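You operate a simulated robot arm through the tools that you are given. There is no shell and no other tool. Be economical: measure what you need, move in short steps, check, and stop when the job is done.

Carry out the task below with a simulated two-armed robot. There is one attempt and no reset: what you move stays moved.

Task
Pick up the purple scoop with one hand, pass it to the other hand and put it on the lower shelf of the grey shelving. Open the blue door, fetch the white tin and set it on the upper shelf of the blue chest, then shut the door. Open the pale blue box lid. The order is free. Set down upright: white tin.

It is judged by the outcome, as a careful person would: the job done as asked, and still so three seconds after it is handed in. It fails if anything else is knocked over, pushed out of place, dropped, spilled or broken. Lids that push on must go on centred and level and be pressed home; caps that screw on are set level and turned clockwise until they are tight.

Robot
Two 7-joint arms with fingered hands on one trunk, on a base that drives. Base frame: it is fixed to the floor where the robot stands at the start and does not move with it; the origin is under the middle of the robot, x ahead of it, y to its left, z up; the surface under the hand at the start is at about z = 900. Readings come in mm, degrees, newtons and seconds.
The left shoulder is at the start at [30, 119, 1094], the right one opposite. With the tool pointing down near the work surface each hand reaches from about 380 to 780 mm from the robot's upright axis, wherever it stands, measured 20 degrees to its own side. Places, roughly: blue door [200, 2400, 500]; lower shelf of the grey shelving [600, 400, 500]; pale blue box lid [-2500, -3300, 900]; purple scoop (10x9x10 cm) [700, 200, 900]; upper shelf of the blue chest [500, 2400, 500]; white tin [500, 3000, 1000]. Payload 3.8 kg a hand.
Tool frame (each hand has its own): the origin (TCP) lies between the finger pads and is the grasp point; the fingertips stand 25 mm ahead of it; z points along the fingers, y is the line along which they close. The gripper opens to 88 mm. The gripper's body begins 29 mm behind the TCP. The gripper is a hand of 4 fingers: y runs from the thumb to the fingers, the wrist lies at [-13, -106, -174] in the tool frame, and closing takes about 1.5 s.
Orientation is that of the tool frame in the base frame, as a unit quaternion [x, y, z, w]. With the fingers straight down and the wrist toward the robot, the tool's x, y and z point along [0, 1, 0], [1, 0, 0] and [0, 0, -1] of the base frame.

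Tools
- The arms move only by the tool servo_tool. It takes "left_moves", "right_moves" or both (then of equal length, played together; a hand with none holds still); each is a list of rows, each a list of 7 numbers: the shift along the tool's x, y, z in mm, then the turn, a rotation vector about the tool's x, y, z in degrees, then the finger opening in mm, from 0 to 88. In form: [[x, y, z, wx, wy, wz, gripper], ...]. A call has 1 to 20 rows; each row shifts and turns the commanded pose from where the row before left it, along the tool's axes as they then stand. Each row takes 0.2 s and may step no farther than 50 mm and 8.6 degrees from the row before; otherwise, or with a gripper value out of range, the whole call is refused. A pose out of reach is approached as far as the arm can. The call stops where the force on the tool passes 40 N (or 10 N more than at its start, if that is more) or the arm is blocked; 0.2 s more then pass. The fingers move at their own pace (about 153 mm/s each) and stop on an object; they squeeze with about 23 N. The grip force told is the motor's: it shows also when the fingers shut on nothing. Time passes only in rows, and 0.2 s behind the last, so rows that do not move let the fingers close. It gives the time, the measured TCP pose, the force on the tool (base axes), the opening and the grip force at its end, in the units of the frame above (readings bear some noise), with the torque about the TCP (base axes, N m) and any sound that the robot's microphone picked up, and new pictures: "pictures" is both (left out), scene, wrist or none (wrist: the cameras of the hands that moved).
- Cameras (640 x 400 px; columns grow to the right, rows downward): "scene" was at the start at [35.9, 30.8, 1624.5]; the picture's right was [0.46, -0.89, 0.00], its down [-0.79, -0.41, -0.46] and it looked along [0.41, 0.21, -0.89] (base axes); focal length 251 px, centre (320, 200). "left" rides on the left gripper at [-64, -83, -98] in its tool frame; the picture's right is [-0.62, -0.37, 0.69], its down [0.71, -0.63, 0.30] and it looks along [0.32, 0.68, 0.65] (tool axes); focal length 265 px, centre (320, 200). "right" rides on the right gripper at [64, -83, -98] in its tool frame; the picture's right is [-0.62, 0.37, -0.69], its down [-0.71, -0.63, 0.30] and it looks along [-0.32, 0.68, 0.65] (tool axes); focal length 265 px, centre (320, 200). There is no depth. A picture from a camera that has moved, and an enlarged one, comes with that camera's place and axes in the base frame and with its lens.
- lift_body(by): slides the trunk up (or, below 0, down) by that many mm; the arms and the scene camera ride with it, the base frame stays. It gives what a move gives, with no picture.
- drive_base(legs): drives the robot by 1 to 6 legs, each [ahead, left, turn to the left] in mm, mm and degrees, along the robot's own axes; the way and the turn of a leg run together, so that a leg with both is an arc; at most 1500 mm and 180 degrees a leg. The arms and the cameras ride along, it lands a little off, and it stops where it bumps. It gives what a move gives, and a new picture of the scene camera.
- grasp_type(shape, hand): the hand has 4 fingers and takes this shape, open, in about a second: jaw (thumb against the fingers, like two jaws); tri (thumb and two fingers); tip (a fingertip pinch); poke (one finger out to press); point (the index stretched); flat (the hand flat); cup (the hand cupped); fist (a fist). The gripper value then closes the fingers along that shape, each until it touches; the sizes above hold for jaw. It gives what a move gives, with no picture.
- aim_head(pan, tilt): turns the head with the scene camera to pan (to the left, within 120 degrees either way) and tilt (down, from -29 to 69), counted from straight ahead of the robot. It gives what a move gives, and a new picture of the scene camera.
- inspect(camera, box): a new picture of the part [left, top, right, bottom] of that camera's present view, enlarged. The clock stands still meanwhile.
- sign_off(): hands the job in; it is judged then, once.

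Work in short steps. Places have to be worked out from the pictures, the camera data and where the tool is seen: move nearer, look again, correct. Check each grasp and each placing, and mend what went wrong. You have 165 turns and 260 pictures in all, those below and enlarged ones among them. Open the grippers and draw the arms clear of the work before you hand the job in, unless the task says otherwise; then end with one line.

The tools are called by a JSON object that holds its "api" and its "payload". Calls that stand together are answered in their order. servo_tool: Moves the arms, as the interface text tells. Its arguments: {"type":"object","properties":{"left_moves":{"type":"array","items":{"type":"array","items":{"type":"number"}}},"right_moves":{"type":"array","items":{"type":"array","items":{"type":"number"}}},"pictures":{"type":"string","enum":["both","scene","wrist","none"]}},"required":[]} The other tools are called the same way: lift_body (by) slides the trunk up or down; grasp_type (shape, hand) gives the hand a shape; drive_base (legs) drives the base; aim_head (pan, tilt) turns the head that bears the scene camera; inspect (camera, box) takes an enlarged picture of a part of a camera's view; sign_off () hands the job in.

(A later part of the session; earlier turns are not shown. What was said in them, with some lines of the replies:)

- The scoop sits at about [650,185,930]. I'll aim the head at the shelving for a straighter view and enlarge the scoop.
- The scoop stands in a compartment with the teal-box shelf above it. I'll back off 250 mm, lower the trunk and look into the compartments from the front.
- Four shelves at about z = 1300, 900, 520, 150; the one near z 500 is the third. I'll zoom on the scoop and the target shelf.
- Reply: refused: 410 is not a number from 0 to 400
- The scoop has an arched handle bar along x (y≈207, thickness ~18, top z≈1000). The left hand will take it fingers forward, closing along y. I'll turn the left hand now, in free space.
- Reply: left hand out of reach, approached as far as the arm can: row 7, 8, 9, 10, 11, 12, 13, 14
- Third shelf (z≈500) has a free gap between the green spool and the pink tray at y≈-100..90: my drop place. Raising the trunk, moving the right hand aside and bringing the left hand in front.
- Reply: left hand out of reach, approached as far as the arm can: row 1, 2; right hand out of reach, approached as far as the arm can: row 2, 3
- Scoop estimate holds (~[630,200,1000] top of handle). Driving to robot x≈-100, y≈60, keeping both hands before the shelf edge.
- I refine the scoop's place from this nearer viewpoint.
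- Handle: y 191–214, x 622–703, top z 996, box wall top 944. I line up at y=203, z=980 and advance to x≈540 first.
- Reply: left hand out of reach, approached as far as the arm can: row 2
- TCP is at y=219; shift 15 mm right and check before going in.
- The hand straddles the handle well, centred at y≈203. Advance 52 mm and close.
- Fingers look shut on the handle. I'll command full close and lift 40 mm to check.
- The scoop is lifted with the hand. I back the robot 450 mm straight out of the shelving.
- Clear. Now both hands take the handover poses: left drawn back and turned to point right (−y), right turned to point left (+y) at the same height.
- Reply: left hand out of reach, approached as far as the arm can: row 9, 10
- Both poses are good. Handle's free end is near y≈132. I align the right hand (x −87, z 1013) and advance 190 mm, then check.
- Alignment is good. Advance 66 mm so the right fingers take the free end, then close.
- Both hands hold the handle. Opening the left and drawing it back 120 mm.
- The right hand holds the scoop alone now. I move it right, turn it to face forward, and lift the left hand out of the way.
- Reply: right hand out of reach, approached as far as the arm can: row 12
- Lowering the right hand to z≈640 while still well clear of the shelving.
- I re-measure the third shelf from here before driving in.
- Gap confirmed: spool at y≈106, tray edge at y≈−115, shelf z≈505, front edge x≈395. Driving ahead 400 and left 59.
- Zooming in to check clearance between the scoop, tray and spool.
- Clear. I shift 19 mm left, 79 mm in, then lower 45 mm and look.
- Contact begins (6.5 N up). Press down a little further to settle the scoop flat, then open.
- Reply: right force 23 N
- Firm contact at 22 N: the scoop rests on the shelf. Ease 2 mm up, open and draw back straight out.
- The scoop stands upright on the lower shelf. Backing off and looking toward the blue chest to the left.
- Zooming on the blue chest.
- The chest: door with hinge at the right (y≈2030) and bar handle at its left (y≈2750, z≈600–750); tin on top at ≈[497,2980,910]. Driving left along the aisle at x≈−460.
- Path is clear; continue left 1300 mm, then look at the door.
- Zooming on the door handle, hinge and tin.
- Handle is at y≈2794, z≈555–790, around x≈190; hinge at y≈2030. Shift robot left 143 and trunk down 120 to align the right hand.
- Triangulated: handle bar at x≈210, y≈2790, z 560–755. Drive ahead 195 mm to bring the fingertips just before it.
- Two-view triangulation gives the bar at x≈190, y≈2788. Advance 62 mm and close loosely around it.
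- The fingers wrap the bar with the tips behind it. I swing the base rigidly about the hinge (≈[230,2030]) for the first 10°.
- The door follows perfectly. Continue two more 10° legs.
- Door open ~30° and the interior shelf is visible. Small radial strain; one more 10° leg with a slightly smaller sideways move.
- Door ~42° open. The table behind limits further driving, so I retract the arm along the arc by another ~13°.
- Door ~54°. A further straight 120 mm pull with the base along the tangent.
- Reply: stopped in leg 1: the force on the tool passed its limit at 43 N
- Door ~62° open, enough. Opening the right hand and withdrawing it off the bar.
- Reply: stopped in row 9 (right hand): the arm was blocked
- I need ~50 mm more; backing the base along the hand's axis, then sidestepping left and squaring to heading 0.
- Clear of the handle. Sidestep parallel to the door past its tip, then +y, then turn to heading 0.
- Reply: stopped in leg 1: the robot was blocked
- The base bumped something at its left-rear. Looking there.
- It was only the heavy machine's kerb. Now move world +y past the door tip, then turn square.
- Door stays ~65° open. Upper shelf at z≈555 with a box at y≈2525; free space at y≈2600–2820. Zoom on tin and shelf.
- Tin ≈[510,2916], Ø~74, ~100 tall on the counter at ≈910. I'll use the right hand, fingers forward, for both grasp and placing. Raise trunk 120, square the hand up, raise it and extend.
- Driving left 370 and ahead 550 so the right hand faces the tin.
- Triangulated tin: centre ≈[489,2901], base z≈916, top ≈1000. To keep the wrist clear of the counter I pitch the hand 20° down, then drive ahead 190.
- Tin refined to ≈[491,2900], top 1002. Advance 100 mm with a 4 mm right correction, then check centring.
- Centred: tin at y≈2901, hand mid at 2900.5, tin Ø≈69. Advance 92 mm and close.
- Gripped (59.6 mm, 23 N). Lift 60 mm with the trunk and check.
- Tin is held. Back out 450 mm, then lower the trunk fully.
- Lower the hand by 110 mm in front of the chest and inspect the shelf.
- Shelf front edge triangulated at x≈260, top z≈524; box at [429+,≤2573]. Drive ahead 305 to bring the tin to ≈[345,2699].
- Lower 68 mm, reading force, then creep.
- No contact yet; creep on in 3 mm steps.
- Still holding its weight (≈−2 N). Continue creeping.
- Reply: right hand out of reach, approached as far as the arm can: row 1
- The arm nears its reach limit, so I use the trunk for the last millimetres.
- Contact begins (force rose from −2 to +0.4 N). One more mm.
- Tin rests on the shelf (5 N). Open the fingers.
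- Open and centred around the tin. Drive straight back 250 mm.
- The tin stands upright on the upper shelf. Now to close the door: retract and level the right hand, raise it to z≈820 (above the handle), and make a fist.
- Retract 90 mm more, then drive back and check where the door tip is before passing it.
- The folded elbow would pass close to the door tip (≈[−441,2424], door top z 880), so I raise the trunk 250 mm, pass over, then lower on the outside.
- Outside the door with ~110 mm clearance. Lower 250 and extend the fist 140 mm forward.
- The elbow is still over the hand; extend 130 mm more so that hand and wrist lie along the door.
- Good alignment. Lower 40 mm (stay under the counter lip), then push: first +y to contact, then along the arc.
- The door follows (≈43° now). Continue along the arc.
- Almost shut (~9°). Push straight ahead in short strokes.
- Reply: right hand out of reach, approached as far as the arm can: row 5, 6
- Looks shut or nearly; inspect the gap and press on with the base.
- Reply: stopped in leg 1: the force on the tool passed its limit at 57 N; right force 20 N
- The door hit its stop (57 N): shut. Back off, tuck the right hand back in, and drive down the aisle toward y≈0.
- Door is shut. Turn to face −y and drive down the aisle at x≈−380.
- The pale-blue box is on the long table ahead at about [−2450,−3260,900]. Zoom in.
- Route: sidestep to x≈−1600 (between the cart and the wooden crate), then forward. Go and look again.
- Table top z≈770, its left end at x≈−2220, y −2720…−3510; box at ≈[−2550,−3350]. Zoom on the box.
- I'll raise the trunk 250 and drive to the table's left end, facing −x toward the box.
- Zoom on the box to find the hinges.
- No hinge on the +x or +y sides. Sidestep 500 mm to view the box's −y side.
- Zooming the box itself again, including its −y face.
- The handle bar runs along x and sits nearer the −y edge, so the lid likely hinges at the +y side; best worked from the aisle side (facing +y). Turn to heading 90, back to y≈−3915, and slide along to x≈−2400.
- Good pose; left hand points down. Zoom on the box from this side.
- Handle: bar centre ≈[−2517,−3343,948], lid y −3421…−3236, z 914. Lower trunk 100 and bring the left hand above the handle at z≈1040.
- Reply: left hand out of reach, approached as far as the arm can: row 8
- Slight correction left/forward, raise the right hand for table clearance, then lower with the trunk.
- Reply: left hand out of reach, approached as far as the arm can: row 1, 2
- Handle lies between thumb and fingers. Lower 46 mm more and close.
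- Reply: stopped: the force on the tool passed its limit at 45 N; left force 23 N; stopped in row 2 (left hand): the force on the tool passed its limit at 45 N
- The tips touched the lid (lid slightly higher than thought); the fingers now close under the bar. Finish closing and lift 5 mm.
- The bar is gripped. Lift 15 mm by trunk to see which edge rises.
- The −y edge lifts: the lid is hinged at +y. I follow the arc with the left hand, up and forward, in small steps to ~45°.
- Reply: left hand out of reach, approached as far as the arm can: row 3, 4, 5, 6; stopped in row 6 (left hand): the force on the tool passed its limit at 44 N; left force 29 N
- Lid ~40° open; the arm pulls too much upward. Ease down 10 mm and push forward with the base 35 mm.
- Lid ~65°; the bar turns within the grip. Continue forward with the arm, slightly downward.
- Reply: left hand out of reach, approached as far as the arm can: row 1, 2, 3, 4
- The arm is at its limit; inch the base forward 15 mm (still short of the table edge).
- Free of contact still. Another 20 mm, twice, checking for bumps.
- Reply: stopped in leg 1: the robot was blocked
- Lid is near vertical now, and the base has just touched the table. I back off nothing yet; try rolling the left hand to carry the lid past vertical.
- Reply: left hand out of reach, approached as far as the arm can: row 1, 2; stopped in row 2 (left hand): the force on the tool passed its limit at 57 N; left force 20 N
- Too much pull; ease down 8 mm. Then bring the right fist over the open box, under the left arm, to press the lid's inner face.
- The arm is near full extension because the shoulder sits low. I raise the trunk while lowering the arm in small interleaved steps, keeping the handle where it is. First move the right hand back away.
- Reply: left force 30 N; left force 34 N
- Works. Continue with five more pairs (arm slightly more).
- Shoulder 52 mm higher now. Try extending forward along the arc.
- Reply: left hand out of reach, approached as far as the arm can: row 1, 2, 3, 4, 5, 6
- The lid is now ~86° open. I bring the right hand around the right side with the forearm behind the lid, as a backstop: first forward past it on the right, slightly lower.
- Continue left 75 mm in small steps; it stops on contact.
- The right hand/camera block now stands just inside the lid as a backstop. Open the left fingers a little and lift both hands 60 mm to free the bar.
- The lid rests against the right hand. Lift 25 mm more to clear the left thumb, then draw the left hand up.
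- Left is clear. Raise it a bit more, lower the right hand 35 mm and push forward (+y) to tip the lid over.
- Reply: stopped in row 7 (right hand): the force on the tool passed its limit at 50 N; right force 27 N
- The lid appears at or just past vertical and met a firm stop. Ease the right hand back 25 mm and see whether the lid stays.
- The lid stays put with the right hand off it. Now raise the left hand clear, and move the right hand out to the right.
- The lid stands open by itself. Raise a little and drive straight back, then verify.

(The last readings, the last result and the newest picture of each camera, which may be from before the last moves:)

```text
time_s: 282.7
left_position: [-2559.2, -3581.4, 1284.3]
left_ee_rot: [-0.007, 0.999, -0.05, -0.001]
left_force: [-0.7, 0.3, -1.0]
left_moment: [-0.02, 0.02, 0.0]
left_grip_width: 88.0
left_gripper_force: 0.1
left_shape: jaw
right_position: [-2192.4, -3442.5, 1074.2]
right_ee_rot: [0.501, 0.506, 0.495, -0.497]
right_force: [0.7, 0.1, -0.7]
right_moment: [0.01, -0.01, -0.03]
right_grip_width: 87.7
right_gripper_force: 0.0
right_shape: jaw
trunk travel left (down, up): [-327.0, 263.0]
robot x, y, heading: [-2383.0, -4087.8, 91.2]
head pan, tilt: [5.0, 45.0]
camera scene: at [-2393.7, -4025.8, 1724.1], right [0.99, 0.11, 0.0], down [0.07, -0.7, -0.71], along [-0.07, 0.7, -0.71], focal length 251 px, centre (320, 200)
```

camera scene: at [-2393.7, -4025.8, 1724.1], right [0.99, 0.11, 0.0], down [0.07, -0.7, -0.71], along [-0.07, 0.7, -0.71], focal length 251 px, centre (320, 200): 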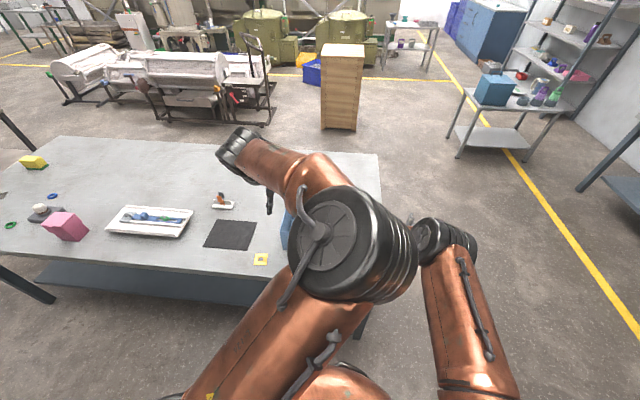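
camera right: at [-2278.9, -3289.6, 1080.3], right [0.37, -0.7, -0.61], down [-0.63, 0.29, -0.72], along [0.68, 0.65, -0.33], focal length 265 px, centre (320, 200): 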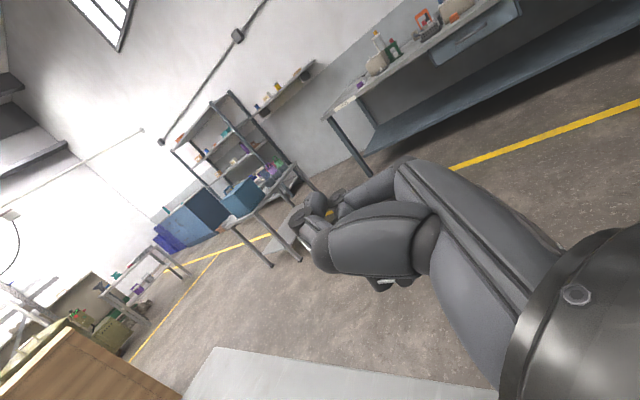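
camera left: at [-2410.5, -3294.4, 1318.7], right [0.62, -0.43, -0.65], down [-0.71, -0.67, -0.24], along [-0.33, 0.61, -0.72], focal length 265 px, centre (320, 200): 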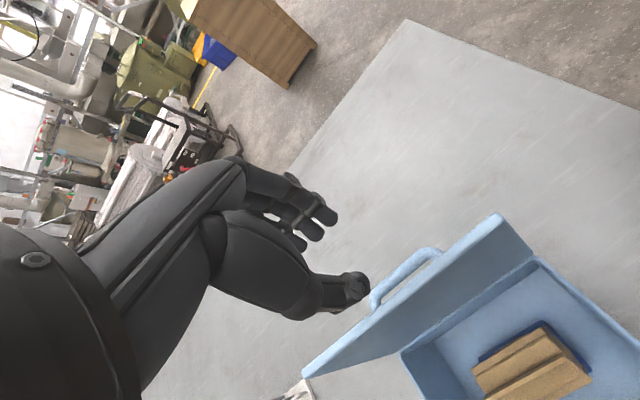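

The arm hides the box; shift the robot 400 mm to the right (+x) to see it.

{"api": "drive_base", "payload": {"legs": [[0, -450, 0]]}}

{"api": "aim_head", "payload": {"pan": 45, "tilt": 40}}

{"api": "inspect", "payload": {"camera": "right", "box": [0, 0, 640, 400]}}

```text
time_s: 285.4
left_position: [-2101.8, -3573.2, 1283.7]
left_ee_rot: [-0.004, 0.999, -0.05, -0.002]
left_force: [0.6, -0.1, 0.2]
left_moment: [0.0, 0.0, -0.01]
left_grip_width: 88.2
left_gripper_force: 0.1
left_shape: jaw
right_position: [-1735.4, -3435.5, 1074.2]
right_ee_rot: [0.503, 0.505, 0.496, -0.496]
right_force: [-0.8, 0.2, 0.7]
right_moment: [0.03, -0.05, -0.01]
right_grip_width: 87.6
right_gripper_force: 0.1
right_shape: jaw
trunk travel left (down, up): [-327.0, 263.0]
robot x, y, heading: [-1931.8, -4080.6, 91.1]
head pan, tilt: [5.0, 45.0]
camera scene: at [-1938.8, -4017.9, 1724.1], right [0.99, 0.1, 0.0], down [0.07, -0.7, -0.71], along [-0.07, 0.7, -0.71], focal length 251 px, centre (320, 200)
```

scene: 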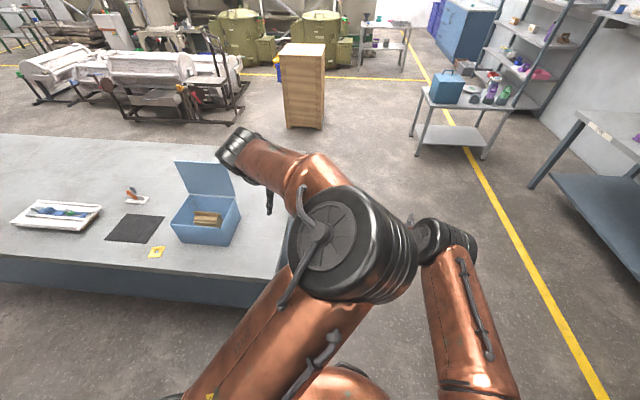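

```text
time_s: 286.5
left_position: [-2104.4, -3572.8, 1282.7]
left_ee_rot: [-0.005, 0.999, -0.049, -0.001]
left_force: [0.3, -0.3, -0.3]
left_moment: [-0.01, 0.0, 0.0]
left_grip_width: 87.9
left_gripper_force: 0.1
left_shape: jaw
right_position: [-1735.5, -3435.5, 1074.5]
right_ee_rot: [0.503, 0.505, 0.495, -0.496]
right_force: [-0.3, -0.5, 0.0]
right_moment: [0.01, 0.02, 0.01]
right_grip_width: 87.8
right_gripper_force: 0.0
right_shape: jaw
trunk travel left (down, up): [-327.0, 263.0]
robot x, y, heading: [-1930.0, -4080.7, 90.8]
head pan, tilt: [45.0, 40.0]
camera scene: at [-1991.9, -4039.6, 1731.4], right [0.7, 0.72, 0.0], down [0.46, -0.45, -0.77], along [-0.55, 0.53, -0.64], focal length 251 px, centre (320, 200)
```

scene: 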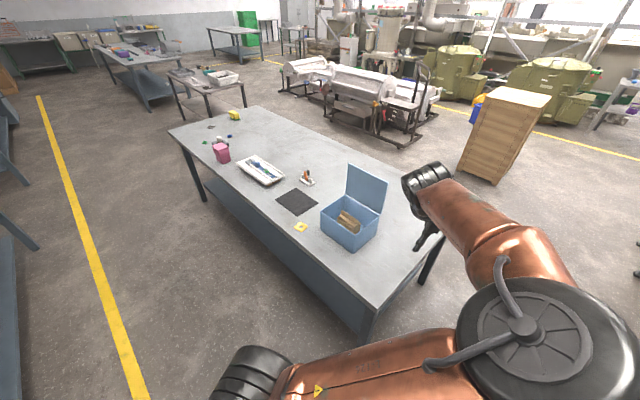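

```text
1.00 times, centred on (320, 200) of right (not enlarged: the box is as wide or as high as the picture)
camera zoom: at [-1819.1, -3532.1, 1140.2], right [0.37, -0.7, -0.61], down [-0.63, 0.29, -0.72], along [0.68, 0.65, -0.33], focal length 265 px, centre (320, 200)
```

zoom: 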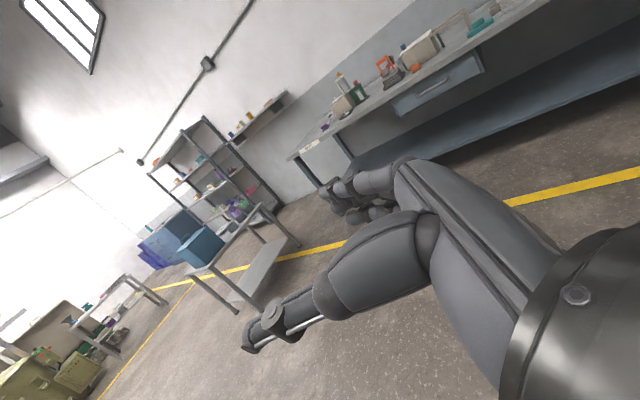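

The lid stands open and steady, the door was seen shut, and the scoop and tin are in place. Both hands are empty and clear, so I hand the job in.

{"api": "sign_off", "payload": {}}

```text
The job is handed in.
```

The whole job was carried out and handed in: the purple scoop was passed from the left hand to the right and put on the lower grey shelf, the white tin stands upright on the blue chest's upper shelf with the door shut, and the pale blue box lid is open.
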